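You operate a simulated robot arm through the tools that you are given. There is no shell and no other tool. Be economical: measure what you need, move in short steps, check, and stop when the job is done.

The job below is to be done with a simulated two-armed robot. You get a single attempt, and the scene is never put back.

Task
Take the yellow lamp and leave it on top of the grey can on the top of the wall bench. Put one of the orange brackets from the top of the wall bench on top of the purple roll. Stack the 5 teal filter from the top of the gauge bench on top of the 10 teal filter. Open the upper chest drawer, take the teal bench brush and put it in the inside of the upper chest drawer and shut the drawer again. Take the orange ring and put it in the blue tray. Open the orange bench drawer, take the blue filter from the inside of the orange bench drawer and leave it on the top of the turntable sheet and shut the drawer again. Take the clear can from the top of the orange bench and put it on the top of the wall bench. Put the dark red cap that says "75" from the top of the orange bench on the top of the small shelf and the dark red cap labelled "26" on the top of the low shelf. Put the teal cloth from the top of the orange bench in the grey tray. The order is free. Set down upright: yellow lamp, clear can.

Only the result counts: the job must be done as asked and must still hold three seconds after the hand-in. Knocking over, shifting, dropping, spilling or breaking anything else fails it. A push-on lid holds only when it is set on centred and level and pressed home; a screw cap is set on level and turned clockwise until tight. Flat cloth is picked up by pressing the open fingertips on it (5 to 10 N) and closing them slowly along it; thin cloth reads only 2 to 8 mm in the jaws.

Robot
Two 7-joint arms with two-finger parallel grippers on one trunk, on a base that drives. Base frame: it is fixed to the floor where the robot stands at the start and does not move with it; the origin is under the middle of the robot, x ahead of it, y to its left, z up. Lengths are in mm, angles in rad, forces in N, time in s.
The left shoulder is at the start at [70, 130, 1263], the right one opposite. With the tool pointing down near the work surface each hand reaches from about 100 to 320 mm from the robot's upright axis, wherever it stands, measured 20 degrees to its own side. Places, roughly: blue filter (5x5x2 cm) [-15300, -4200, 500]; blue tray (30x19x6 cm) [-9400, -5300, 900]; clear can [500, 500, 750]; dark red cap [500, 1250, 750]; grey can [500, 250, 1000]; grey tray (34x22x6 cm) [700, 800, 800]; inside of the upper chest drawer [-10400, -5400, 600]; orange bench drawer [-15300, -4200, 600]; orange bracket (8x5x4 cm) [500, 100, 900]; orange ring (6x6x2 cm) [-13600, -4300, 800]; purple roll (8x8x9 cm) [600, 200, 900]; teal bench brush (6x9x4 cm) [-13100, -4900, 800]; teal cloth (7x11x4 cm) [600, 1400, 800]; teal filter [-13250, -4750, 1000]; top of the low shelf (111x24 cm) [840, -1740, 960]; top of the small shelf (52x18 cm) [860, -3160, 900]; top of the turntable sheet [-13200, -4300, 800]; top of the wall bench [700, -300, 900]; upper chest drawer [-10400, -5300, 600]; yellow lamp (5x5x12 cm) [500, -100, 1000]. Payload 1.57 kg a hand.
The TCP of each hand is the grasp point between the finger pads, 30 mm short of the fingertips. In the tool frame z runs along the fingers and y along their closing line. The gripper opens to 80 mm. The fingers are 17 mm wide and 12 mm thick; the gripper's body (40 by 82 mm) begins 80 mm behind the TCP.
Orientation is that of the tool frame in the base frame, as a unit quaternion [x, y, z, w]. With the fingers straight down and closing along the base's y, the tool's x points along the base's -x, its y along +y and its z along -z.

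Tools
- The arms move only by the tool arm_command. It takes "left_motion", "right_motion" or both (then of equal length, played together; a hand with none holds still); each is a list of rows, each a list of 6 numbers: the shift along the tool's x, y, z in mm, then the turn, a rotation vector about the tool's x, y, z in rad. In form: [[dx, dy, dz, ax, ay, az], ...]. A call has 1 to 20 rows; each row shifts and turns the commanded pose from where the row before left it, along the tool's axes as they then stand. "left_claw" and "right_claw" are, for a hand that has rows, the finger opening in mm, from 0 to 80, set as the call begins (left out, the last holds). Rows are played at 5 a second. More than 50 mm and 0.15 rad between two rows, or a gripper value outside its range, and nothing of the call is played. A pose out of reach is approached as far as the arm can. The call stops where the force on the tool passes 40 N (or 10 N more than at its start, if that is more) or the arm is blocked; 0.2 s more then pass. Each finger travels about 108 mm/s and halts on what it meets, pressing with about 27 N; the grip force reading is that of the motor and also rises with nothing between the fingers. The clock runs only during rows and for 0.2 s after the last one: add rows that do not move to give the fingers time. The reply holds the time, the measured pose of the TCP, the force on the tool along the base axes, the opening and the grip force, in the units named above and with some noise, with the torque about the TCP (base axes, N m) and any sound that the robot's microphone picked up, and new pictures: "show" is both (left out), scene, wrist or none (wrist: the cameras of the hands that moved).
- Cameras (640 x 400 px; columns grow to the right, rows downward): "scene" is now at [139.5, -8.3, 1495.3]; the picture's right is [-0.09, -1.00, 0.00], its down [-0.55, 0.05, -0.83] and it looks along [0.83, -0.07, -0.55] (base axes); focal length 234 px, centre (320, 200). "left" rides on the left gripper at [72, 6, -122] in its tool frame; the picture's right is [-0.09, 1.00, 0.00], its down [-0.84, -0.08, -0.54] and it looks along [-0.54, -0.05, 0.84] (tool axes); focal length 238 px, centre (320, 200). "right" rides on the right gripper at [72, -7, -122] in its tool frame; the picture's right is [0.09, 1.00, 0.00], its down [-0.84, 0.08, -0.54] and it looks along [-0.54, 0.05, 0.84] (tool axes); focal length 238 px, centre (320, 200). There is no depth. A picture from a camera that has moved, and an enlarged one, comes with that camera's place and axes in the base frame and with its lens.
- move_column(by): slides the trunk up (or, below 0, down) by that many mm; the arms and the scene camera ride with it, the base frame stays. It gives what a move gives, with no picture.
- roll_base(legs): drives the robot by 1 to 6 legs, each [ahead, left, turn to the left] in mm, mm and rad, along the robot's own axes; the way and the turn of a leg run together, so that a leg with both is an arc; at most 1500 mm and 3.142 rad a leg. The arms and the cameras ride along, it lands a little off, and it stops where it bumps. It gives what a move gives, and a new picture of the scene camera.
- head_to(pan, tilt): turns the head with the scene camera to pan (to the left, within 1.501 rad either way) and tilt (down, from -0.506 to 1.204), counted from straight ahead of the robot. It gives what a move gives, and a new picture of the scene camera.
- inspect(camera, box): a new picture of the part [left, top, right, bottom] of that camera's present view, enlarged. No time passes.
- sign_off(): hands the job in; it is judged then, once.

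Work in short steps. Places have to be worked out from the pictures, the camera data and where the tool is seen: move nearer, look again, correct. Check each grasp and each placing, and mend what went wrong. You have 567 turns and 360 pictures in all, those below and enlarged ones among them. Open the grippers and draw the arms clear of the work before you hand the job in, unless the task says otherwise; then end with one line.

The tools are called after "Emit:" as a command line: name --argument value ..., lists and objects as JSON in quotes. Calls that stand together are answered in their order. arm_command: Moves the arms, as the interface text tells. Its arguments: {"type":"object","properties":{"left_motion":{"type":"array","items":{"type":"array","items":{"type":"number"}}},"left_claw":{"type":"number"},"right_motion":{"type":"array","items":{"type":"array","items":{"type":"number"}}},"right_claw":{"type":"number"},"show":{"type":"string","enum":["both","scene","wrist","none"]}},"required":[]} The other tools are called the same way: move_column (by) slides the trunk up or down; roll_base (legs) drives the base; head_to (pan, tilt) turns the head that bears the scene camera; inspect (camera, box) takes an enlarged picture of a part of a camera's view; sign_off () hands the job in.

At the start:

```text
time_s: 0.0
left_ee_pos: [305.9, 121.9, 1358.3]
left_ee_rot: [-0.001, 1.0, 0.0, 0.0]
left_contact_force: [-0.3, 0.2, -0.2]
left_ft_torque: [0.01, -0.05, 0.03]
left_width: 80.0
left_gripper_force: 0.2
right_ee_pos: [339.4, -138.0, 1299.5]
right_ee_rot: [0.002, 1.0, 0.001, 0.0]
right_contact_force: [0.6, 0.7, 0.2]
right_ft_torque: [0.0, 0.03, -0.04]
right_width: 80.0
right_gripper_force: 0.0
trunk travel left (down, up): [-901.0, 39.0]
robot x, y, heading: [-1.4, -1.1, -0.001]
head pan, tilt: [-0.087, 0.583]
```

scene: 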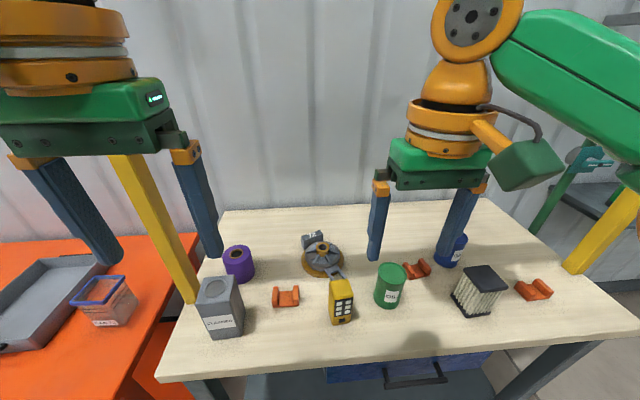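
right: 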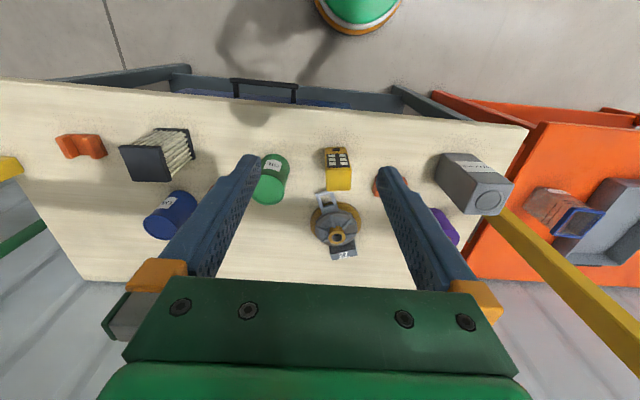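
left: 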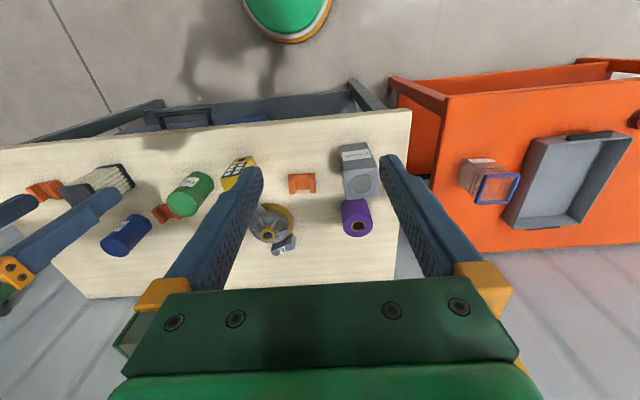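

I begin by inspecting the wall bench closely to identify the objects.

Emit:
inspect --camera "scene" --box '[180, 200, 420, 350]'

Emit:
inspect --camera "left" --box '[200, 100, 640, 280]'

Emit:
head_to --pan 0.9 --tilt 0.6

```text
2.67 times, centred on (300, 275) of scene
camera zoom: at [139.5, -8.3, 1495.3], right [-0.09, -1.0, 0.0], down [-0.55, 0.05, -0.83], along [0.83, -0.07, -0.55], focal length 624 px, centre (373, 0)
```

zoom: 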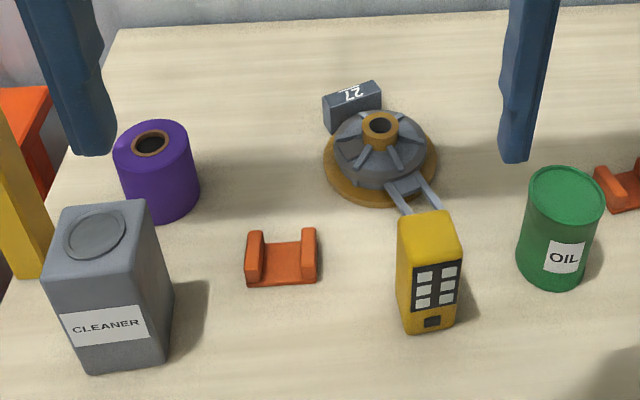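

```text
1.45 times, centred on (420, 190) of left
camera zoom: at [233.0, 130.2, 1480.4], right [0.09, 1.0, 0.0], down [0.84, -0.08, 0.54], along [0.54, -0.05, -0.84], focal length 347 px, centre (174, 214)
```

zoom: 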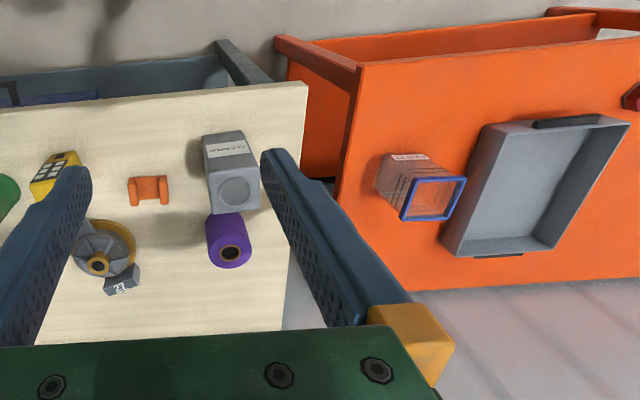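

```text
time_s: 1.3
left_ee_pos: [304.4, 121.5, 1357.4]
left_ee_rot: [0.001, 1.0, -0.001, 0.0]
left_contact_force: [0.2, 0.1, -0.2]
left_ft_torque: [0.01, 0.01, -0.05]
left_width: 80.2
left_gripper_force: 0.0
right_ee_pos: [337.9, -136.0, 1299.1]
right_ee_rot: [0.001, 1.0, 0.0, 0.0]
right_contact_force: [-0.3, -0.4, 0.0]
right_ft_torque: [0.0, -0.01, -0.01]
right_width: 80.0
right_gripper_force: 0.0
trunk travel left (down, up): [-901.0, 39.0]
robot x, y, heading: [2.4, -0.5, -0.0]
head pan, tilt: [0.901, 0.6]
camera scene: at [106.0, 68.4, 1493.8], right [0.78, -0.62, 0.0], down [-0.35, -0.44, -0.83], along [0.51, 0.65, -0.56], focal length 234 px, centre (320, 200)
```

scene: 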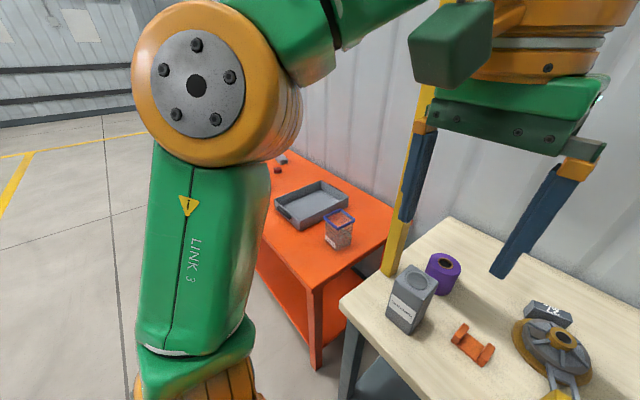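

I look down to see where my base is relative to the bench.

Emit:
head_to --pan 0.0 --tilt 1.15

```text
time_s: 2.5
left_ee_pos: [305.2, 122.5, 1357.8]
left_ee_rot: [0.0, 1.0, 0.0, 0.0]
left_contact_force: [-0.3, -0.6, 0.4]
left_ft_torque: [-0.05, -0.01, 0.03]
left_width: 79.9
left_gripper_force: 0.0
right_ee_pos: [339.0, -136.7, 1300.3]
right_ee_rot: [0.001, 1.0, 0.001, 0.0]
right_contact_force: [-0.2, 0.2, -0.1]
right_ft_torque: [0.0, -0.02, -0.01]
right_width: 80.1
right_gripper_force: 0.0
trunk travel left (down, up): [-901.0, 39.0]
robot x, y, heading: [-1.2, 0.9, 0.005]
head pan, tilt: [0.0, 1.15]
camera scene: at [110.5, -0.6, 1452.1], right [0.0, -1.0, 0.0], down [-0.91, 0.0, -0.41], along [0.41, 0.0, -0.91], focal length 234 px, centre (320, 200)
```

scene: 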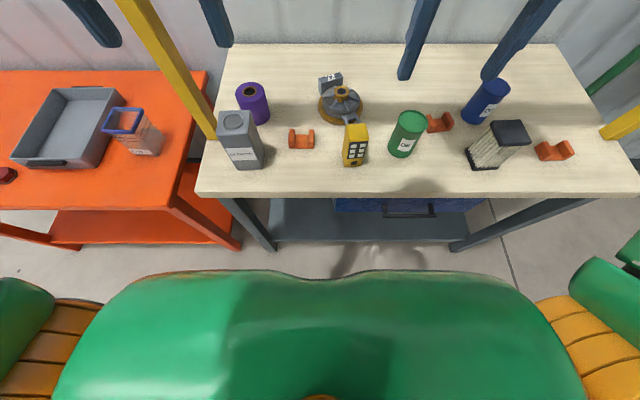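

The bench front edge is near x≈377 and a vertical yellow post stands at about (565,317). I drive ahead a little to see how close I can stand.

Emit:
roll_base --legs '[[150, 0, 0]]'

```text
time_s: 3.8
left_ee_pos: [445.3, 123.2, 1359.7]
left_ee_rot: [0.0, 1.0, -0.002, 0.002]
left_contact_force: [-1.0, 0.0, 0.2]
left_ft_torque: [0.03, -0.04, 0.0]
left_width: 80.1
left_gripper_force: 0.1
right_ee_pos: [479.2, -135.8, 1301.5]
right_ee_rot: [0.0, 1.0, 0.001, 0.002]
right_contact_force: [-0.7, 0.2, -1.2]
right_ft_torque: [0.02, -0.04, -0.01]
right_width: 80.1
right_gripper_force: 0.1
trunk travel left (down, up): [-901.0, 39.0]
robot x, y, heading: [144.3, 0.0, 0.005]
head pan, tilt: [0.0, 1.15]
camera scene: at [250.5, -0.5, 1452.5], right [0.0, -1.0, 0.0], down [-0.91, 0.0, -0.41], along [0.41, 0.0, -0.91], focal length 234 px, centre (320, 200)
```

scene: 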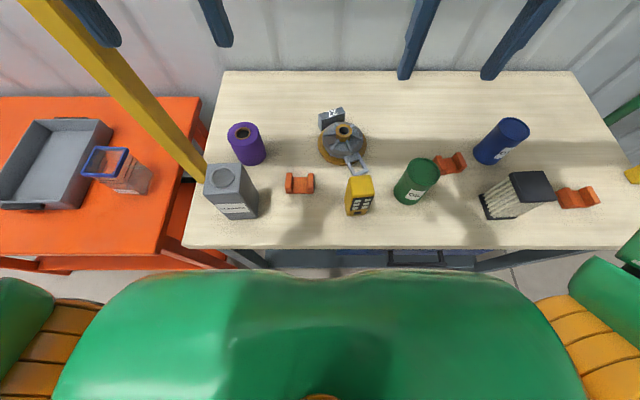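

No bump. I drive another short step to be within reach.

Emit:
roll_base --legs '[[60, 0, 0]]'

```text
time_s: 4.8
left_ee_pos: [503.1, 124.8, 1358.7]
left_ee_rot: [0.0, 1.0, -0.002, 0.005]
left_contact_force: [-0.6, -0.1, -0.2]
left_ft_torque: [-0.01, 0.03, -0.01]
left_width: 79.7
left_gripper_force: 0.1
right_ee_pos: [537.9, -134.7, 1302.3]
right_ee_rot: [0.0, 1.0, -0.001, 0.003]
right_contact_force: [0.4, -0.1, 0.0]
right_ft_torque: [0.04, -0.02, -0.03]
right_width: 80.1
right_gripper_force: 0.0
trunk travel left (down, up): [-901.0, 39.0]
robot x, y, heading: [206.6, 0.7, 0.005]
head pan, tilt: [0.0, 1.15]
camera scene: at [309.1, 1.2, 1452.9], right [0.0, -1.0, 0.0], down [-0.91, 0.0, -0.41], along [0.41, 0.0, -0.91], focal length 234 px, centre (320, 200)
```

scene: 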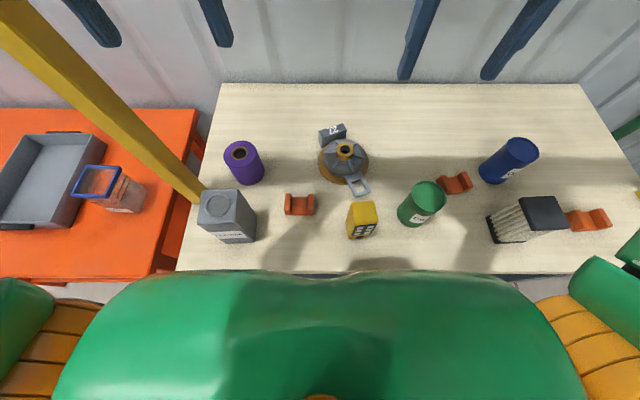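

I bring the right hand above the yellow lamp and look through its camera.

Emit:
arm_command --right_motion '[[14.5, 11, 38, 0, 0, 0], [14.5, 11, 38, 0, 0, 0], [14.5, 11, 38, 0, 0, 0], [14.5, 11, 38, 0, 0, 0], [0, 0, 0, 0, 0, 0]]' --show "both"

```text
time_s: 6.0
left_ee_pos: [504.0, 125.0, 1359.1]
left_ee_rot: [-0.001, 1.0, -0.002, 0.004]
left_contact_force: [-0.6, 0.1, -1.2]
left_ft_torque: [0.02, -0.01, 0.0]
left_width: 80.2
left_gripper_force: 0.1
right_ee_pos: [481.9, -87.6, 1150.9]
right_ee_rot: [0.001, 1.0, 0.001, 0.004]
right_contact_force: [-0.4, 0.0, 0.5]
right_ft_torque: [0.01, 0.06, 0.05]
right_width: 80.0
right_gripper_force: 0.1
trunk travel left (down, up): [-901.0, 39.0]
robot x, y, heading: [206.4, -1.7, 0.0]
head pan, tilt: [0.0, 1.15]
camera scene: at [309.2, 1.1, 1452.7], right [0.0, -1.0, 0.0], down [-0.91, 0.0, -0.41], along [0.41, 0.0, -0.91], focal length 234 px, centre (320, 200)
camera right: at [410.9, -94.9, 1272.6], right [-0.09, 1.0, 0.0], down [0.83, 0.08, 0.55], along [0.55, 0.05, -0.84], focal length 238 px, centre (320, 200)
```

scene: 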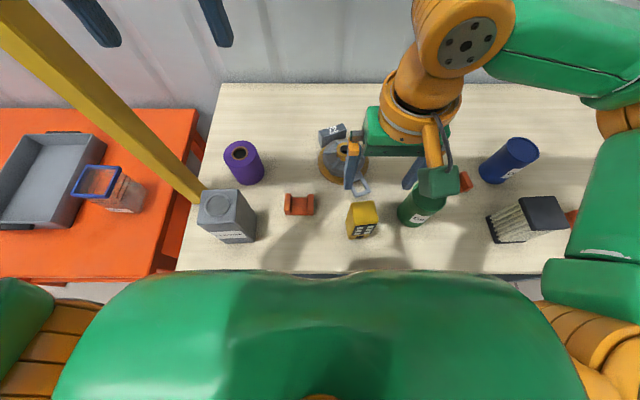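
right: 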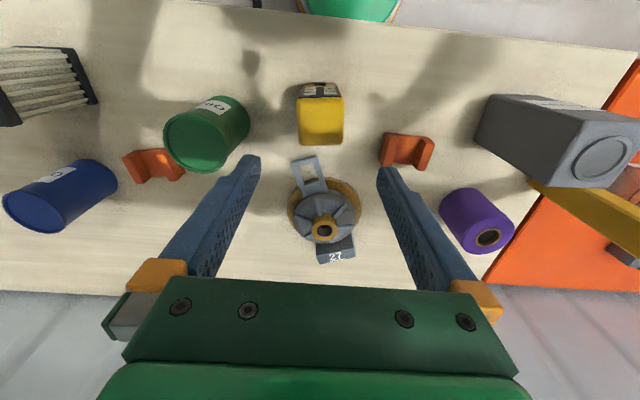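

The lamp's top (~z 1003) lies right under the TCP and is aligned. I descend to grasp it about 35 mm below its top.

Emit:
arm_command --right_motion '[[0, 0, 45, 0, 0, 0], [0, 0, 45, 0, 0, 0], [0, 0, 45, 0, 0, 0], [0, 0, 45, 0, 0, 0], [0, 0, 0, 0, 0, 0]]' --show "wrist"

```text
time_s: 7.2
left_ee_pos: [504.2, 124.2, 1359.9]
left_ee_rot: [-0.001, 1.0, -0.002, 0.004]
left_contact_force: [0.1, 0.1, -0.4]
left_ft_torque: [-0.02, 0.0, 0.01]
left_width: 79.7
left_gripper_force: 0.0
right_ee_pos: [483.3, -90.7, 969.8]
right_ee_rot: [0.001, 1.0, 0.0, 0.004]
right_contact_force: [1.0, 0.1, 0.0]
right_ft_torque: [0.01, 0.01, 0.03]
right_width: 80.2
right_gripper_force: 0.1
trunk travel left (down, up): [-901.0, 39.0]
robot x, y, heading: [204.8, -3.3, -0.001]
head pan, tilt: [0.0, 1.15]
camera right: at [411.0, -98.0, 1091.1], right [-0.09, 1.0, 0.0], down [0.83, 0.08, 0.55], along [0.55, 0.05, -0.84], focal length 238 px, centre (320, 200)
```

right: 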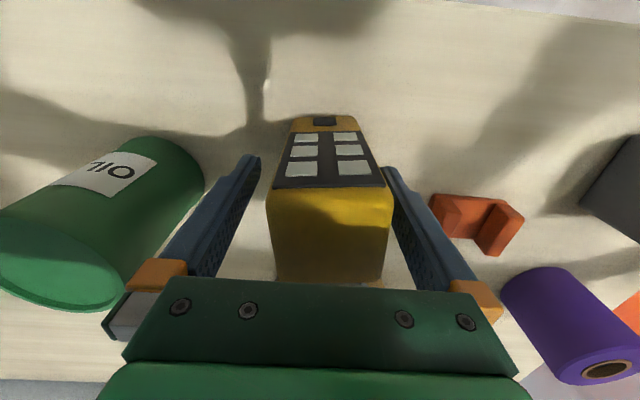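

The lamp is between the fingers, ~4 mm to the +y side. I centre and close.

Emit:
arm_command --right_motion '[[0, 4, 0, 0, 0, 0], [0, 0, 0, 0, 0, 0]]' --show "none"

Emit:
arm_command --right_motion '[[0, 0, 0, 0, 0, 0], [0, 0, 0, 0, 0, 0], [0, 0, 0, 0, 0, 0], [0, 0, 0, 0, 0, 0]]' --right_claw 30 --show "wrist"

```text
time_s: 7.8
left_ee_pos: [503.2, 124.5, 1359.9]
left_ee_rot: [-0.001, 1.0, -0.001, 0.004]
left_contact_force: [-0.1, -0.5, 0.1]
left_ft_torque: [-0.03, 0.02, -0.02]
left_width: 79.7
left_gripper_force: 0.1
right_ee_pos: [482.5, -86.8, 969.6]
right_ee_rot: [0.0, 1.0, 0.001, 0.002]
right_contact_force: [0.6, 0.4, 0.0]
right_ft_torque: [0.03, -0.01, -0.02]
right_width: 79.7
right_gripper_force: 0.1
trunk travel left (down, up): [-901.0, 39.0]
robot x, y, heading: [206.7, 1.7, 0.001]
head pan, tilt: [0.0, 1.15]
```

```text
time_s: 8.8
left_ee_pos: [503.8, 124.6, 1358.6]
left_ee_rot: [-0.001, 1.0, -0.002, 0.005]
left_contact_force: [0.0, 0.3, -0.1]
left_ft_torque: [-0.01, -0.02, -0.02]
left_width: 80.1
left_gripper_force: 0.0
right_ee_pos: [482.4, -86.3, 968.2]
right_ee_rot: [0.0, 1.0, 0.002, 0.002]
right_contact_force: [0.9, 0.1, 0.7]
right_ft_torque: [-0.09, 0.02, 0.01]
right_width: 50.2
right_gripper_force: 27.1
trunk travel left (down, up): [-901.0, 39.0]
robot x, y, heading: [203.6, 0.2, 0.001]
head pan, tilt: [0.0, 1.15]
camera right: at [411.1, -93.8, 1091.4], right [-0.09, 1.0, 0.0], down [0.83, 0.08, 0.55], along [0.54, 0.05, -0.84], focal length 238 px, centre (320, 200)
```

right: 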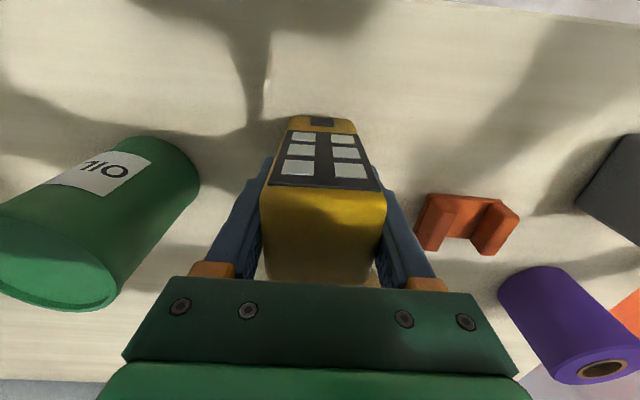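

Grip holds at 50 mm. I lift the lamp well up and draw the left hand back so it stays clear of the yellow post when I drive left.

Emit:
arm_command --right_motion '[[0, 0, -20, 0, 0, 0], [0, 0, -48, 0, 0, 0], [0, 0, -48, 0, 0, 0], [0, 0, -48, 0, 0, 0], [0, 0, -48, 0, 0, 0], [0, 0, -48, 0, 0, 0], [0, 0, 0, 0, 0, 0]]' --left_motion '[[0, 0, 0, 0, 0, 0], [24, 0, 0, 0, 0, 0], [24, 0, 0, 0, 0, 0], [24, 0, 0, 0, 0, 0], [24, 0, 0, 0, 0, 0], [24, 0, 0, 0, 0, 0], [0, 0, 0, 0, 0, 0]]' --show "scene"

```text
time_s: 10.4
left_ee_pos: [393.9, 123.4, 1350.9]
left_ee_rot: [0.0, 1.0, -0.001, 0.001]
left_contact_force: [0.5, 0.4, 0.1]
left_ft_torque: [-0.03, 0.02, 0.02]
left_width: 80.2
left_gripper_force: 0.1
left hand out of reach, approached as far as the arm can: row 5
right_ee_pos: [485.6, -90.8, 1227.9]
right_ee_rot: [0.0, 1.0, 0.001, 0.0]
right_contact_force: [0.3, 0.0, -2.8]
right_ft_torque: [0.01, 0.05, 0.04]
right_width: 50.1
right_gripper_force: 27.1
trunk travel left (down, up): [-901.0, 39.0]
robot x, y, heading: [207.6, 2.3, 0.006]
head pan, tilt: [0.0, 1.15]
camera scene: at [316.1, -0.5, 1452.1], right [0.0, -1.0, 0.0], down [-0.91, 0.0, -0.41], along [0.41, 0.0, -0.91], focal length 234 px, centre (320, 200)
```

scene: 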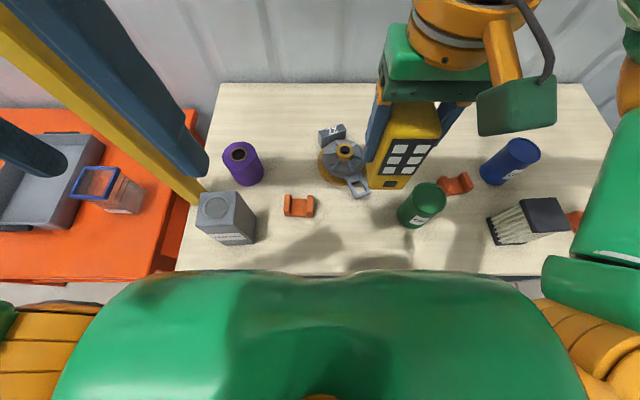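

Drive left 272 mm so the right hand comes over the grey can.

Emit:
roll_base --legs '[[0, 272, 0]]'

Emit:
inspect --camera "right" --box '[0, 0, 640, 400]'

```text
time_s: 12.4
left_ee_pos: [390.7, 369.8, 1350.8]
left_ee_rot: [0.031, 1.0, -0.002, 0.002]
left_contact_force: [0.3, 0.8, -0.6]
left_ft_torque: [-0.03, -0.02, 0.02]
left_width: 79.7
left_gripper_force: 0.0
right_ee_pos: [467.1, 150.0, 1228.9]
right_ee_rot: [0.032, 0.999, 0.0, 0.0]
right_contact_force: [-0.3, 0.7, -2.2]
right_ft_torque: [0.0, 0.03, 0.02]
right_width: 49.7
right_gripper_force: 26.8
trunk travel left (down, up): [-901.0, 39.0]
robot x, y, heading: [197.1, 257.2, -0.061]
head pan, tilt: [0.0, 1.15]
stopped in leg 1: the robot was blocked; the commanded pose is now the measured one
camera scene: at [303.9, 250.9, 1452.2], right [-0.06, -1.0, 0.0], down [-0.91, 0.06, -0.41], along [0.41, -0.03, -0.91], focal length 234 px, centre (320, 200)
```

scene: 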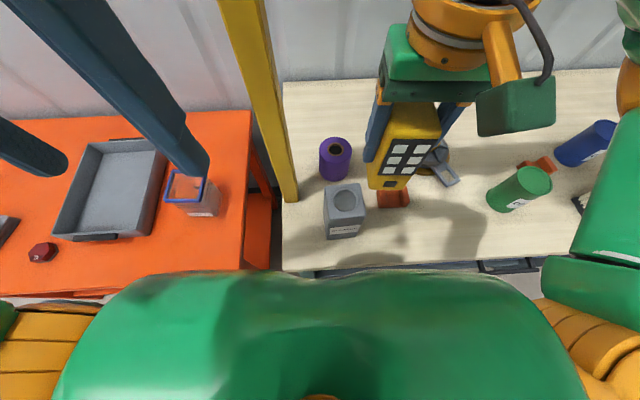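

```text
1.00 times, centred on (320, 200) of right (not enlarged: the box is as wide or as high as the picture)
camera zoom: at [396.9, 147.3, 1351.1], right [-0.03, 1.0, 0.0], down [0.84, 0.02, 0.54], along [0.54, 0.02, -0.84], focal length 238 px, centre (320, 200)
```

zoom: 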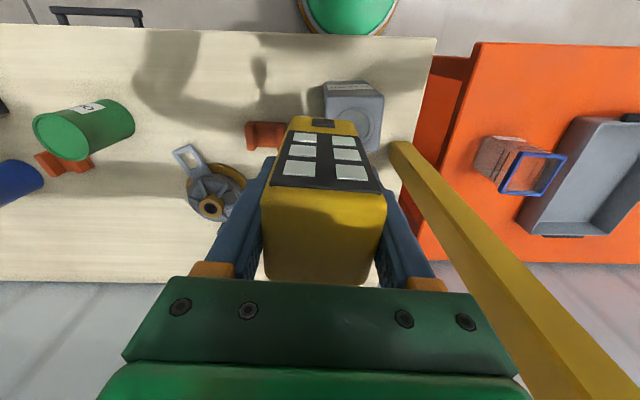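

The base got blocked slightly short (turned −0.06). Can top centre I judge near (480,191), z≈1045. I shift the hand over it and lower partly, then look.

Emit:
arm_command --right_motion '[[-5, 21, 0, 0, 0, 0], [-5, 21, 0, 0, 0, 0], [0, 0, 20, 0, 0, 0], [0, 0, 0, 0, 0, 0]]' --show "both"

```text
time_s: 13.4
left_ee_pos: [391.9, 366.2, 1352.0]
left_ee_rot: [0.031, 1.0, -0.001, 0.001]
left_contact_force: [0.0, 0.1, -0.3]
left_ft_torque: [0.02, 0.01, 0.01]
left_width: 79.9
left_gripper_force: 0.1
right_ee_pos: [481.7, 186.4, 1208.7]
right_ee_rot: [0.032, 0.999, 0.002, 0.001]
right_contact_force: [0.2, -0.2, -2.3]
right_ft_torque: [0.02, -0.01, 0.01]
right_width: 49.8
right_gripper_force: 26.6
trunk travel left (down, up): [-901.0, 39.0]
robot x, y, heading: [193.7, 258.1, -0.06]
head pan, tilt: [0.0, 1.15]
camera scene: at [305.7, 247.9, 1452.1], right [-0.06, -1.0, 0.0], down [-0.91, 0.06, -0.41], along [0.41, -0.02, -0.91], focal length 234 px, centre (320, 200)
camera right: at [410.8, 185.1, 1329.9], right [-0.03, 1.0, 0.0], down [0.84, 0.02, 0.54], along [0.54, 0.02, -0.84], focal length 238 px, centre (320, 200)
```

scene: 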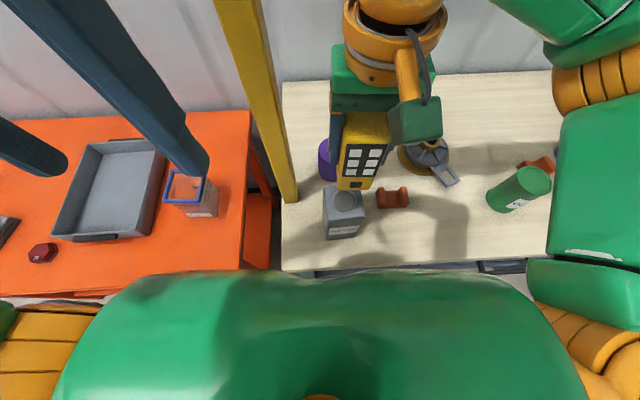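
right: 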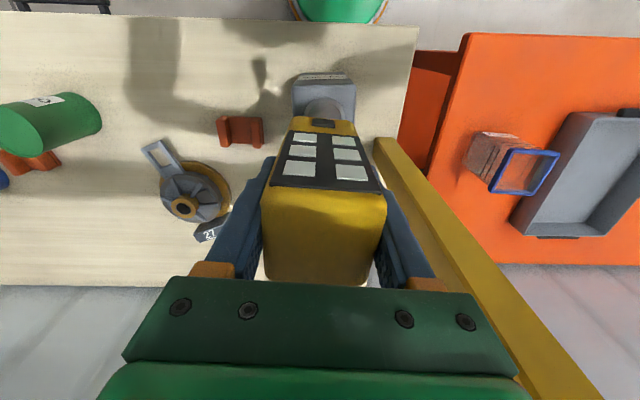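

Alignment in x is good; can is about 4 mm further to +y. I shift and lower 60 mm.

Emit:
arm_command --right_motion '[[0, 4, 0, 0, 0, 0], [0, 0, 30, 0, 0, 0], [0, 0, 25, 0, 0, 0], [0, 0, 0, 0, 0, 0]]' --show "both"

```text
time_s: 14.4
left_ee_pos: [392.6, 368.3, 1352.2]
left_ee_rot: [0.03, 1.0, -0.002, 0.002]
left_contact_force: [-0.1, 1.1, -0.2]
left_ft_torque: [-0.02, 0.02, 0.02]
left_width: 79.7
left_gripper_force: 0.0
right_ee_pos: [481.3, 193.2, 1153.6]
right_ee_rot: [0.033, 0.999, 0.0, 0.0]
right_contact_force: [-0.1, 1.3, -1.5]
right_ft_torque: [0.01, -0.02, -0.02]
right_width: 49.9
right_gripper_force: 26.7
trunk travel left (down, up): [-901.0, 39.0]
robot x, y, heading: [193.8, 255.8, -0.063]
head pan, tilt: [0.0, 1.15]
camera scene: at [305.2, 249.7, 1452.1], right [-0.06, -1.0, 0.0], down [-0.91, 0.06, -0.41], along [0.41, -0.03, -0.91], focal length 234 px, centre (320, 200)
camera right: at [410.8, 191.2, 1275.9], right [-0.03, 1.0, 0.0], down [0.84, 0.02, 0.54], along [0.54, 0.02, -0.84], focal length 238 px, centre (320, 200)
```

scene: 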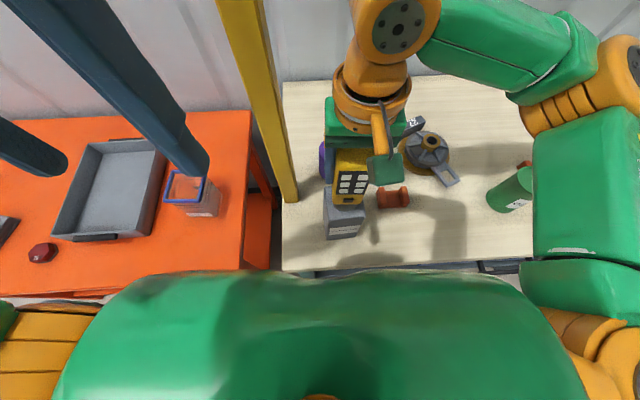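
right: 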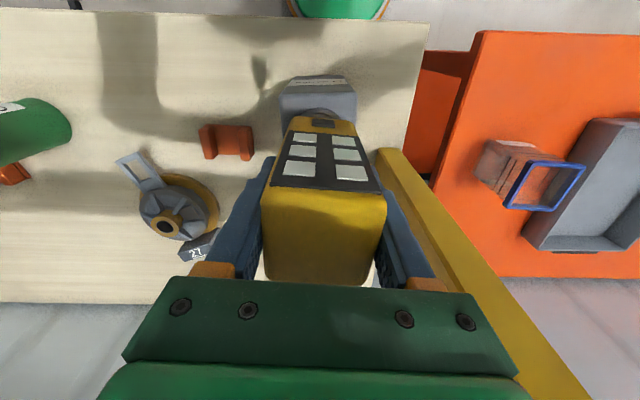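

Emit:
inspect --camera "scene" --box '[280, 130, 440, 250]'

Emit:
inspect --camera "right" --box '[240, 50, 400, 150]'

```text
3.33 times, centred on (360, 190) of scene
camera zoom: at [305.2, 249.7, 1452.1], right [-0.06, -1.0, 0.0], down [-0.91, 0.06, -0.41], along [0.41, -0.03, -0.91], focal length 780 px, centre (187, 233)
```

zoom: 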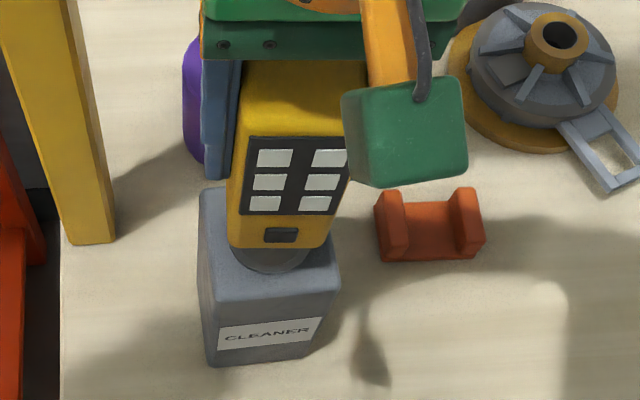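

```text
4.00 times, centred on (320, 100) of right
camera zoom: at [410.8, 191.2, 1275.9], right [-0.03, 1.0, 0.0], down [0.84, 0.02, 0.54], along [0.54, 0.02, -0.84], focal length 953 px, centre (320, 600)
```

zoom: 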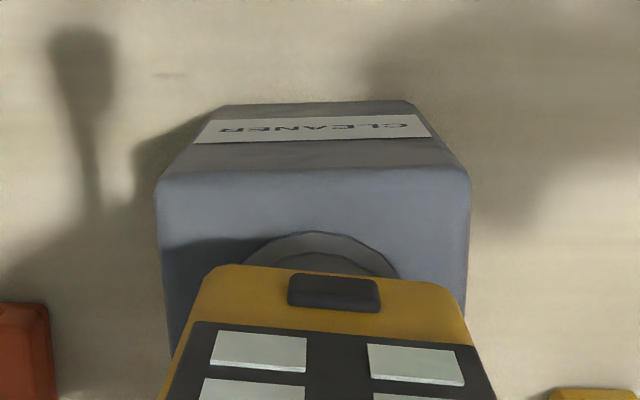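

The can centre is about 3 mm further ahead and 3 mm to −y from the lamp. I correct and lower in small steps.

Emit:
arm_command --right_motion '[[-3, -3, 0, 0, 0, 0], [0, 0, 4, 0, 0, 0], [0, 0, 4, 0, 0, 0], [0, 0, 3, 0, 0, 0], [0, 0, 0, 0, 0, 0]]' --show "none"

Emit:
inspect --camera "scene" --box '[300, 150, 400, 250]'

```text
time_s: 15.6
left_ee_pos: [391.6, 367.1, 1351.2]
left_ee_rot: [0.031, 1.0, -0.001, 0.002]
left_contact_force: [-0.5, 0.5, 0.5]
left_ft_torque: [0.03, 0.01, -0.02]
left_width: 80.2
left_gripper_force: 0.1
right_ee_pos: [484.6, 190.8, 1140.7]
right_ee_rot: [0.032, 0.999, 0.0, 0.0]
right_contact_force: [1.1, 0.0, -3.0]
right_ft_torque: [-0.03, 0.03, 0.04]
right_width: 49.9
right_gripper_force: 27.2
trunk travel left (down, up): [-901.0, 39.0]
robot x, y, heading: [194.5, 255.9, -0.064]
head pan, tilt: [0.0, 1.15]
```

```text
4.00 times, centred on (350, 200) of scene
camera zoom: at [305.6, 249.2, 1452.1], right [-0.06, -1.0, 0.0], down [-0.91, 0.06, -0.41], along [0.41, -0.03, -0.91], focal length 936 px, centre (200, 200)
```

zoom: 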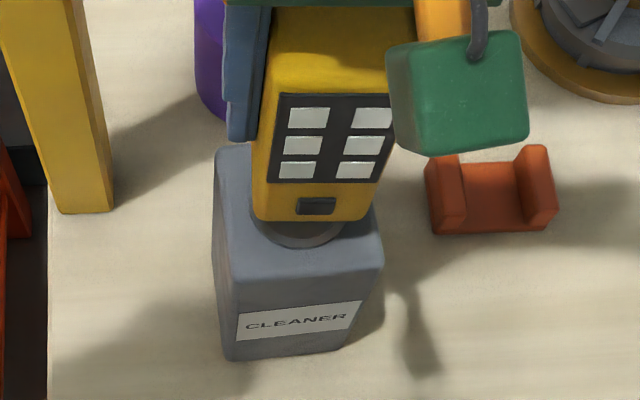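

Still free of contact. I keep lowering in small steps.

Emit:
arm_command --right_motion '[[0, 0, 3, 0, 0, 0], [0, 0, 3, 0, 0, 0], [0, 0, 3, 0, 0, 0], [0, 0, 0, 0, 0, 0]]' --show "none"

Emit:
arm_command --right_motion '[[0, 0, 2, 0, 0, 0], [0, 0, 2, 0, 0, 0], [0, 0, 0, 0, 0, 0]]' --show "wrist"

```text
time_s: 16.6
left_ee_pos: [392.3, 368.0, 1351.8]
left_ee_rot: [0.03, 1.0, -0.001, 0.001]
left_contact_force: [0.9, -0.6, 0.3]
left_ft_torque: [0.03, 0.02, -0.01]
left_width: 80.1
left_gripper_force: 0.0
right_ee_pos: [485.7, 191.1, 1133.2]
right_ee_rot: [0.032, 0.999, 0.001, 0.0]
right_contact_force: [0.5, 0.9, -2.5]
right_ft_torque: [0.02, -0.03, 0.01]
right_width: 50.1
right_gripper_force: 27.4
trunk travel left (down, up): [-901.0, 39.0]
robot x, y, heading: [194.3, 254.9, -0.062]
head pan, tilt: [0.0, 1.15]
```

```text
time_s: 17.4
left_ee_pos: [393.3, 367.7, 1350.7]
left_ee_rot: [0.031, 1.0, -0.002, 0.002]
left_contact_force: [0.5, -0.5, -0.8]
left_ft_torque: [0.03, -0.03, 0.02]
left_width: 80.1
left_gripper_force: 0.1
right_ee_pos: [484.5, 189.8, 1129.6]
right_ee_rot: [0.033, 0.999, 0.001, 0.0]
right_contact_force: [-0.1, 0.6, -2.0]
right_ft_torque: [0.01, 0.04, -0.03]
right_width: 49.8
right_gripper_force: 27.2
trunk travel left (down, up): [-901.0, 39.0]
robot x, y, heading: [193.3, 256.3, -0.061]
head pan, tilt: [0.0, 1.15]
camera right: at [414.0, 188.5, 1251.8], right [-0.03, 1.0, 0.0], down [0.84, 0.02, 0.54], along [0.54, 0.02, -0.84], focal length 238 px, centre (320, 200)
```

right: 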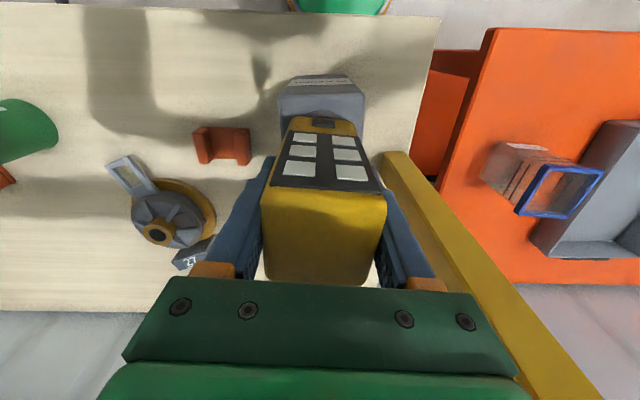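

No contact yet; I continue downward.

Emit:
arm_command --right_motion '[[0, 0, 2, 0, 0, 0], [0, 0, 2, 0, 0, 0], [0, 0, 2, 0, 0, 0], [0, 0, 0, 0, 0, 0]]' --show "none"

Emit:
arm_command --right_motion '[[0, 0, 2, 0, 0, 0], [0, 0, 2, 0, 0, 0], [0, 0, 2, 0, 0, 0], [0, 0, 0, 0, 0, 0]]' --show "none"

Emit:
inspect --camera "scene" --box '[300, 150, 400, 250]'

```text
time_s: 18.4
left_ee_pos: [393.3, 367.7, 1351.1]
left_ee_rot: [0.031, 1.0, -0.001, 0.002]
left_contact_force: [0.4, 0.1, -0.2]
left_ft_torque: [0.02, -0.02, 0.01]
left_width: 80.1
left_gripper_force: 0.2
right_ee_pos: [484.9, 191.5, 1123.9]
right_ee_rot: [0.032, 0.999, 0.001, 0.0]
right_contact_force: [-0.8, 0.3, -3.0]
right_ft_torque: [-0.02, -0.02, 0.0]
right_width: 49.6
right_gripper_force: 26.7
trunk travel left (down, up): [-901.0, 39.0]
robot x, y, heading: [194.1, 259.8, -0.062]
head pan, tilt: [0.0, 1.15]
```

```text
time_s: 19.4
left_ee_pos: [390.7, 367.7, 1351.8]
left_ee_rot: [0.031, 1.0, -0.001, 0.002]
left_contact_force: [-1.1, -0.2, -1.0]
left_ft_torque: [-0.01, 0.02, -0.01]
left_width: 80.0
left_gripper_force: 0.1
right_ee_pos: [484.0, 190.0, 1119.3]
right_ee_rot: [0.032, 0.999, 0.0, 0.002]
right_contact_force: [3.8, -1.7, 18.6]
right_ft_torque: [-0.67, -0.17, 0.17]
right_width: 50.0
right_gripper_force: 26.9
trunk travel left (down, up): [-901.0, 39.0]
robot x, y, heading: [192.5, 255.5, -0.062]
head pan, tilt: [0.0, 1.15]
```

```text
4.00 times, centred on (350, 200) of scene
camera zoom: at [303.9, 249.2, 1452.5], right [-0.06, -1.0, 0.0], down [-0.91, 0.06, -0.41], along [0.41, -0.03, -0.91], focal length 936 px, centre (200, 200)
```

zoom: 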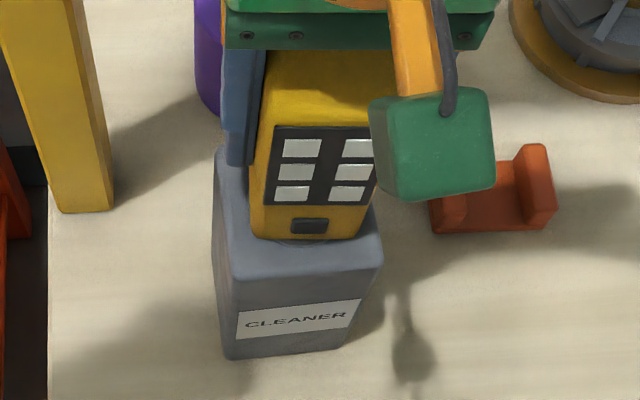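

Contact at ~19 N: the lamp stands on the can. I ease up 1.5 mm and open the fingers.

Emit:
arm_command --right_motion '[[0, 0, -1.5, 0, 0, 0], [0, 0, 0, 0, 0, 0]]' --show "none"

Emit:
arm_command --right_motion '[[0, 0, 0, 0, 0, 0], [0, 0, 0, 0, 0, 0], [0, 0, 0, 0, 0, 0]]' --right_claw 80 --show "wrist"

```text
time_s: 20.0
left_ee_pos: [392.3, 367.2, 1350.6]
left_ee_rot: [0.03, 1.0, -0.001, 0.002]
left_contact_force: [-0.6, 0.4, 0.6]
left_ft_torque: [-0.01, -0.02, 0.0]
left_width: 80.0
left_gripper_force: 0.1
right_ee_pos: [483.7, 191.8, 1118.2]
right_ee_rot: [0.032, 1.0, 0.001, 0.0]
right_contact_force: [1.7, -1.2, 3.7]
right_ft_torque: [-0.18, -0.26, 0.0]
right_width: 50.0
right_gripper_force: 27.0
trunk travel left (down, up): [-901.0, 39.0]
robot x, y, heading: [194.7, 256.2, -0.064]
head pan, tilt: [0.0, 1.15]
```

```text
time_s: 20.8
left_ee_pos: [392.7, 367.1, 1351.0]
left_ee_rot: [0.031, 1.0, -0.001, 0.002]
left_contact_force: [-0.2, -0.1, 1.7]
left_ft_torque: [0.01, -0.01, 0.0]
left_width: 79.8
left_gripper_force: 0.0
right_ee_pos: [484.0, 189.8, 1118.9]
right_ee_rot: [0.032, 0.999, 0.001, -0.001]
right_contact_force: [0.2, 0.6, 0.1]
right_ft_torque: [-0.01, 0.01, -0.02]
right_width: 80.0
right_gripper_force: 0.1
trunk travel left (down, up): [-901.0, 39.0]
robot x, y, heading: [192.7, 260.2, -0.064]
head pan, tilt: [0.0, 1.15]
camera right: at [413.8, 188.2, 1241.9], right [-0.03, 1.0, 0.0], down [0.84, 0.02, 0.54], along [0.54, 0.02, -0.84], focal length 238 px, centre (320, 200)
```

right: 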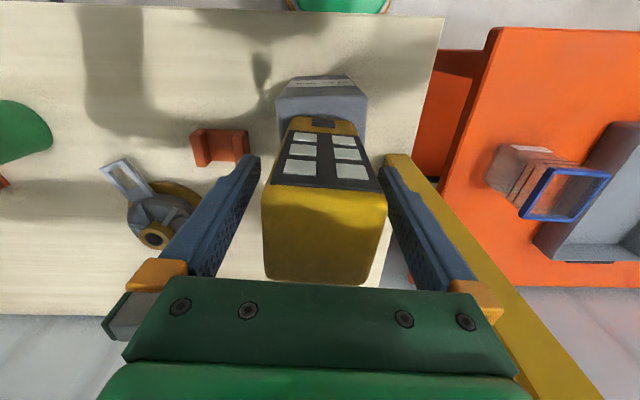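

The lamp stands on the can. I raise the right hand clear, then shift the base right and straighten its heading.

Emit:
arm_command --right_motion '[[0, 0, -40, 0, 0, 0], [0, 0, -45, 0, 0, 0], [0, 0, -45, 0, 0, 0], [0, 0, -30, 0, 0, 0], [0, 0, 0, 0, 0, 0]]' --show "wrist"

Emit:
roll_base --legs '[[-15, -160, 0.062]]'

```text
time_s: 22.0
left_ee_pos: [392.5, 368.2, 1351.4]
left_ee_rot: [0.03, 1.0, -0.002, 0.001]
left_contact_force: [0.2, 0.2, 0.5]
left_ft_torque: [-0.05, 0.0, 0.01]
left_width: 80.0
left_gripper_force: 0.1
right_ee_pos: [484.5, 192.6, 1279.5]
right_ee_rot: [0.032, 0.999, 0.0, 0.0]
right_contact_force: [0.5, 0.6, 0.1]
right_ft_torque: [0.0, 0.01, 0.0]
right_width: 79.9
right_gripper_force: 0.0
trunk travel left (down, up): [-901.0, 39.0]
robot x, y, heading: [197.9, 259.6, -0.067]
head pan, tilt: [0.0, 1.15]
camera right: at [413.5, 189.2, 1401.7], right [-0.03, 1.0, 0.0], down [0.84, 0.02, 0.54], along [0.54, 0.02, -0.84], focal length 238 px, centre (320, 200)
```

right: 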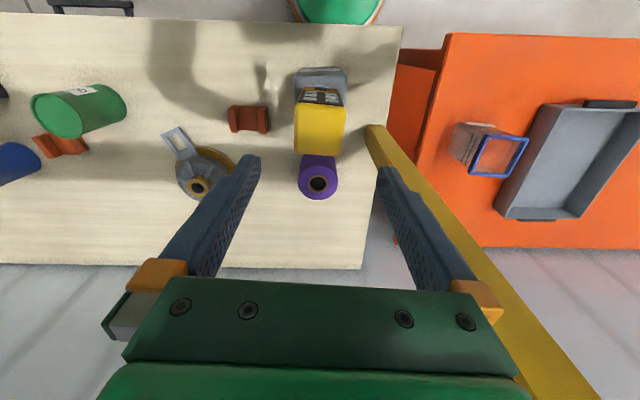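

```text
time_s: 23.5
left_ee_pos: [365.4, 223.2, 1350.6]
left_ee_rot: [-0.001, 1.0, -0.004, 0.002]
left_contact_force: [-0.1, 0.5, 0.1]
left_ft_torque: [-0.04, -0.02, 0.0]
left_width: 80.3
left_gripper_force: 0.1
right_ee_pos: [467.5, 53.0, 1279.4]
right_ee_rot: [0.002, 1.0, -0.001, 0.0]
right_contact_force: [-0.1, 1.1, 0.8]
right_ft_torque: [-0.03, -0.03, 0.0]
right_width: 79.9
right_gripper_force: 0.1
trunk travel left (down, up): [-901.0, 39.0]
robot x, y, heading: [173.6, 97.0, 0.001]
head pan, tilt: [0.0, 1.15]
camera scene: at [285.5, 100.0, 1452.1], right [0.0, -1.0, 0.0], down [-0.91, 0.0, -0.41], along [0.41, 0.0, -0.91], focal length 234 px, centre (320, 200)
```

scene: 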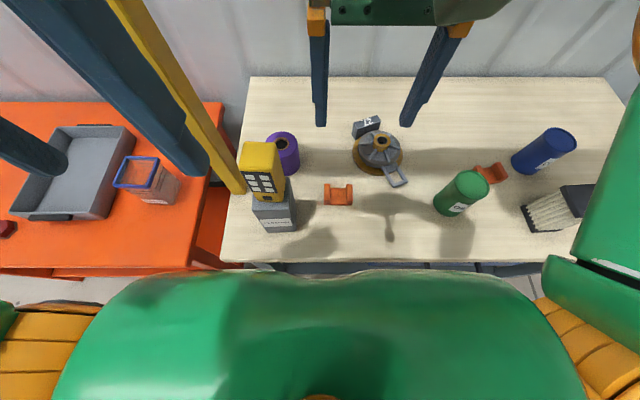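

Bracket at about (547,53); the purple roll further back at about (662,194). I drive ahead in a cautious step.

Emit:
roll_base --legs '[[70, -20, 0]]'

```text
time_s: 24.5
left_ee_pos: [406.8, 206.1, 1350.7]
left_ee_rot: [-0.003, 1.0, -0.002, 0.001]
left_contact_force: [0.9, -0.4, -1.2]
left_ft_torque: [-0.01, -0.01, -0.03]
left_width: 80.1
left_gripper_force: 0.2
right_ee_pos: [511.9, 36.6, 1278.4]
right_ee_rot: [-0.003, 1.0, 0.001, 0.0]
right_contact_force: [-0.2, -0.7, 0.3]
right_ft_torque: [0.04, 0.0, 0.02]
right_width: 80.0
right_gripper_force: 0.0
trunk travel left (down, up): [-901.0, 39.0]
robot x, y, heading: [216.8, 76.8, 0.008]
head pan, tilt: [0.0, 1.15]
stopped in leg 1: the robot was blocked; the commanded pose is now the measured one
camera scene: at [329.1, 81.2, 1452.2], right [0.01, -1.0, 0.0], down [-0.91, -0.01, -0.41], along [0.41, 0.0, -0.91], focal length 234 px, centre (320, 200)
```

scene: 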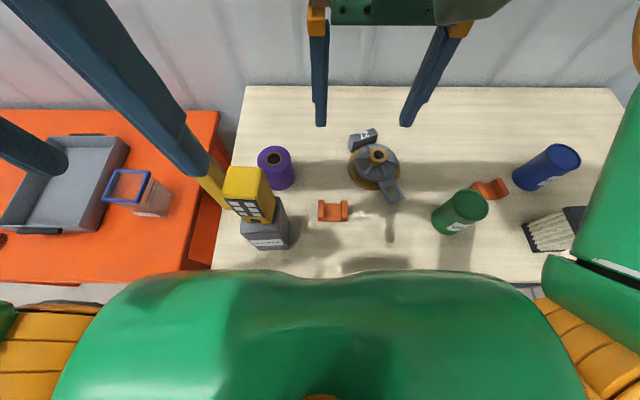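

The base stops at x≈217. I'll grip the bracket by its right upright wall with the tool tilted forward, since the roll is far. First I bring the right hand down above the bracket to look.

Emit:
arm_command --right_motion '[[-5, -2, 44, 0, 0, 0], [-5, -2, 44, 0, 0, 0], [-5, -2, 44, 0, 0, 0], [-5, -2, 44, 0, 0, 0], [0, 0, 0, 0, 0, 0]]' --show "wrist"

```text
time_s: 25.7
left_ee_pos: [407.0, 204.3, 1350.2]
left_ee_rot: [-0.004, 1.0, -0.002, 0.003]
left_contact_force: [0.3, -0.6, 0.9]
left_ft_torque: [0.0, 0.01, -0.01]
left_width: 80.0
left_gripper_force: 0.1
right_ee_pos: [532.1, 28.3, 1104.4]
right_ee_rot: [-0.004, 1.0, 0.0, 0.001]
right_contact_force: [0.6, -0.1, 0.4]
right_ft_torque: [0.01, 0.01, -0.02]
right_width: 79.8
right_gripper_force: 0.1
trunk travel left (down, up): [-901.0, 39.0]
robot x, y, heading: [220.2, 81.4, 0.008]
head pan, tilt: [0.0, 1.15]
camera right: at [461.1, 20.4, 1226.7], right [-0.1, 1.0, 0.0], down [0.84, 0.08, 0.54], along [0.54, 0.05, -0.84], focal length 238 px, centre (320, 200)
```

right: 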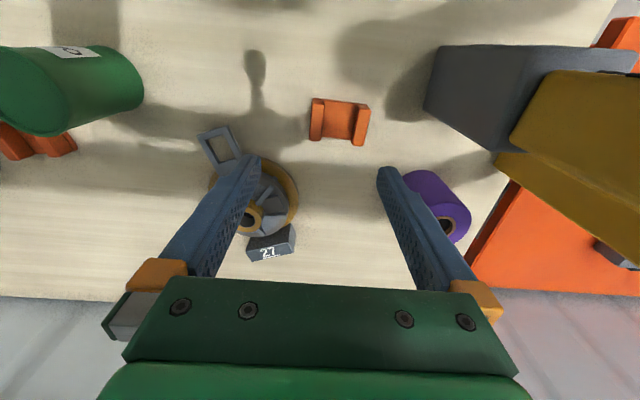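

Bracket centre ≈(539,54); its right wall centre y≈23.5, 17 mm thick. I narrow the fingers to 45, tilt the tool forward 0.7 rad, and lower to 950.

Emit:
arm_command --right_motion '[[0, 0, 0, 0, -0.14, 0], [0, 0, 0, 0, -0.14, 0], [0, 0, 0, 0, -0.14, 0], [0, 0, 0, 0, -0.14, 0], [0, 0, 0, 0, -0.14, 0], [-4.6, -5, 3.9, 0, 0, 0], [25.8, 0, 30.6, 0, 0, 0], [25.8, 0, 30.6, 0, 0, 0], [25.8, 0, 30.6, 0, 0, 0], [19.3, 0, 23, 0, 0, 0], [0, 0, 0, 0, 0, 0]]' --right_claw 45 --show "both"

```text
time_s: 28.1
left_ee_pos: [407.7, 206.0, 1351.8]
left_ee_rot: [-0.004, 1.0, -0.002, 0.001]
left_contact_force: [0.0, -1.1, -0.6]
left_ft_torque: [0.0, 0.0, 0.01]
left_width: 80.1
left_gripper_force: 0.2
right_ee_pos: [541.6, 28.2, 953.8]
right_ee_rot: [-0.003, 0.94, 0.001, 0.342]
right_contact_force: [-0.3, 0.3, 0.5]
right_ft_torque: [0.03, -0.01, -0.01]
right_width: 44.9
right_gripper_force: 0.1
right hand out of reach, approached as far as the arm can: row 5
trunk travel left (down, up): [-901.0, 39.0]
robot x, y, heading: [219.1, 81.3, 0.007]
head pan, tilt: [0.0, 1.15]
camera scene: at [330.1, 80.9, 1452.1], right [0.01, -1.0, 0.0], down [-0.91, -0.01, -0.41], along [0.41, 0.0, -0.91], focal length 234 px, centre (320, 200)
camera right: at [409.4, 20.5, 1000.4], right [-0.08, 1.0, -0.06], down [0.29, 0.08, 0.95], along [0.95, 0.06, -0.29], focal length 238 px, centre (320, 200)
```

scene: 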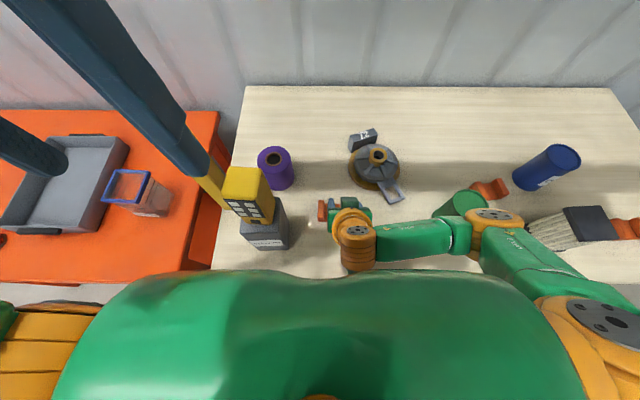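
right: 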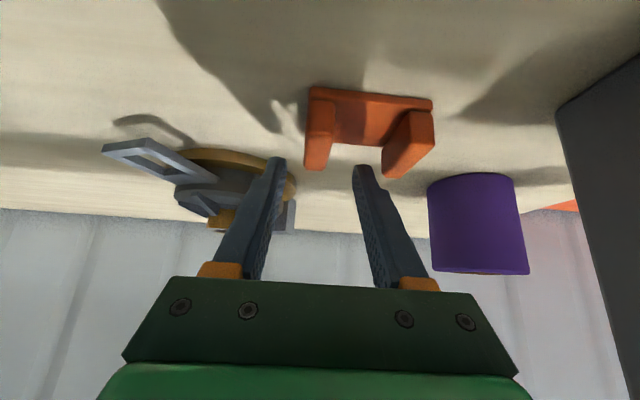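

The arm's elbow hangs low over the green can and filter. I check closely whether it touches them.

Emit:
inspect --camera "scene" --box '[320, 160, 640, 320]'

```text
2.00 times, centred on (480, 240) of scene
camera zoom: at [330.1, 80.9, 1452.1], right [0.01, -1.0, 0.0], down [-0.91, -0.01, -0.41], along [0.41, 0.0, -0.91], focal length 468 px, centre (0, 120)
```

zoom: 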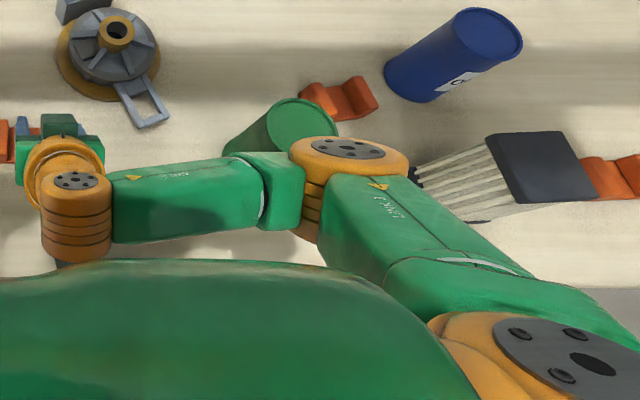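

Nothing touched; the elbow is above the can. I centre on the wall (y −4, x −3) and lower 30 mm.

Emit:
arm_command --right_motion '[[2.3, -4, -1.9, 0, 0, 0], [9.66, 0, 11.5, 0, 0, 0], [9.66, 0, 11.5, 0, 0, 0], [0, 0, 0, 0, 0, 0]]' --show "wrist"

Emit:
inspect --camera "scene" --box '[320, 160, 640, 320]'

```text
time_s: 28.9
left_ee_pos: [399.6, 203.4, 1353.6]
left_ee_rot: [-0.004, 1.0, -0.001, 0.005]
left_contact_force: [0.2, -0.2, -0.7]
left_ft_torque: [0.01, -0.01, 0.02]
left_width: 80.1
left_gripper_force: 0.1
right_ee_pos: [538.2, 26.0, 935.2]
right_ee_rot: [0.0, 0.935, 0.008, 0.354]
right_contact_force: [-7.4, -2.1, 18.2]
right_ft_torque: [0.41, -0.05, 0.11]
right_width: 44.0
right_gripper_force: 0.1
trunk travel left (down, up): [-901.0, 39.0]
robot x, y, heading: [217.3, 78.0, 0.009]
head pan, tilt: [0.0, 1.15]
stopped in row 3 (right hand): the force on the tool passed its limit at 50 N (the readings are from after the stop); the commanded pose is now the measured one
camera right: at [404.8, 18.3, 979.5], right [-0.07, 1.0, -0.05], down [0.27, 0.06, 0.96], along [0.96, 0.06, -0.27], focal length 238 px, centre (320, 200)
```

right: 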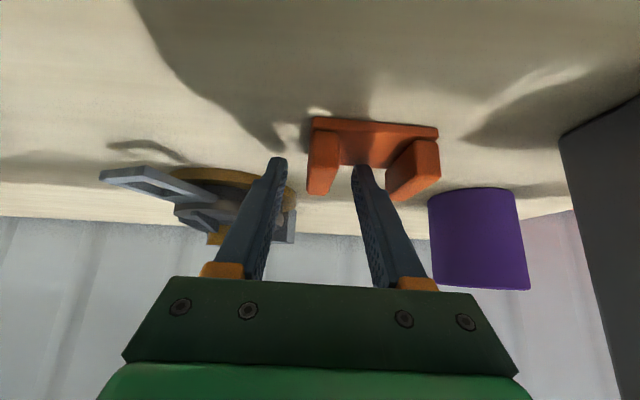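

```text
2.00 times, centred on (480, 240) of scene
camera zoom: at [322.5, 80.0, 1452.9], right [0.01, -1.0, 0.0], down [-0.91, -0.01, -0.41], along [0.41, 0.0, -0.91], focal length 468 px, centre (0, 120)
```

zoom: 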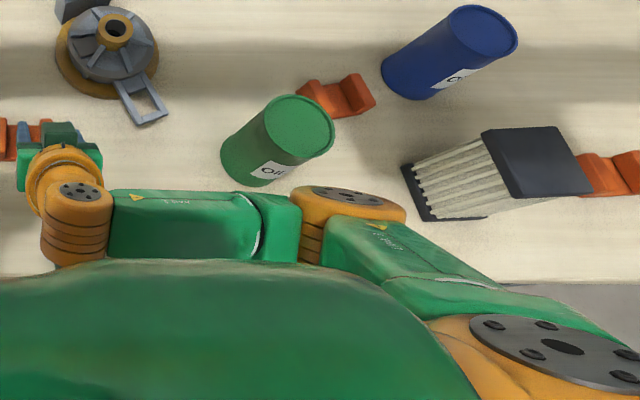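

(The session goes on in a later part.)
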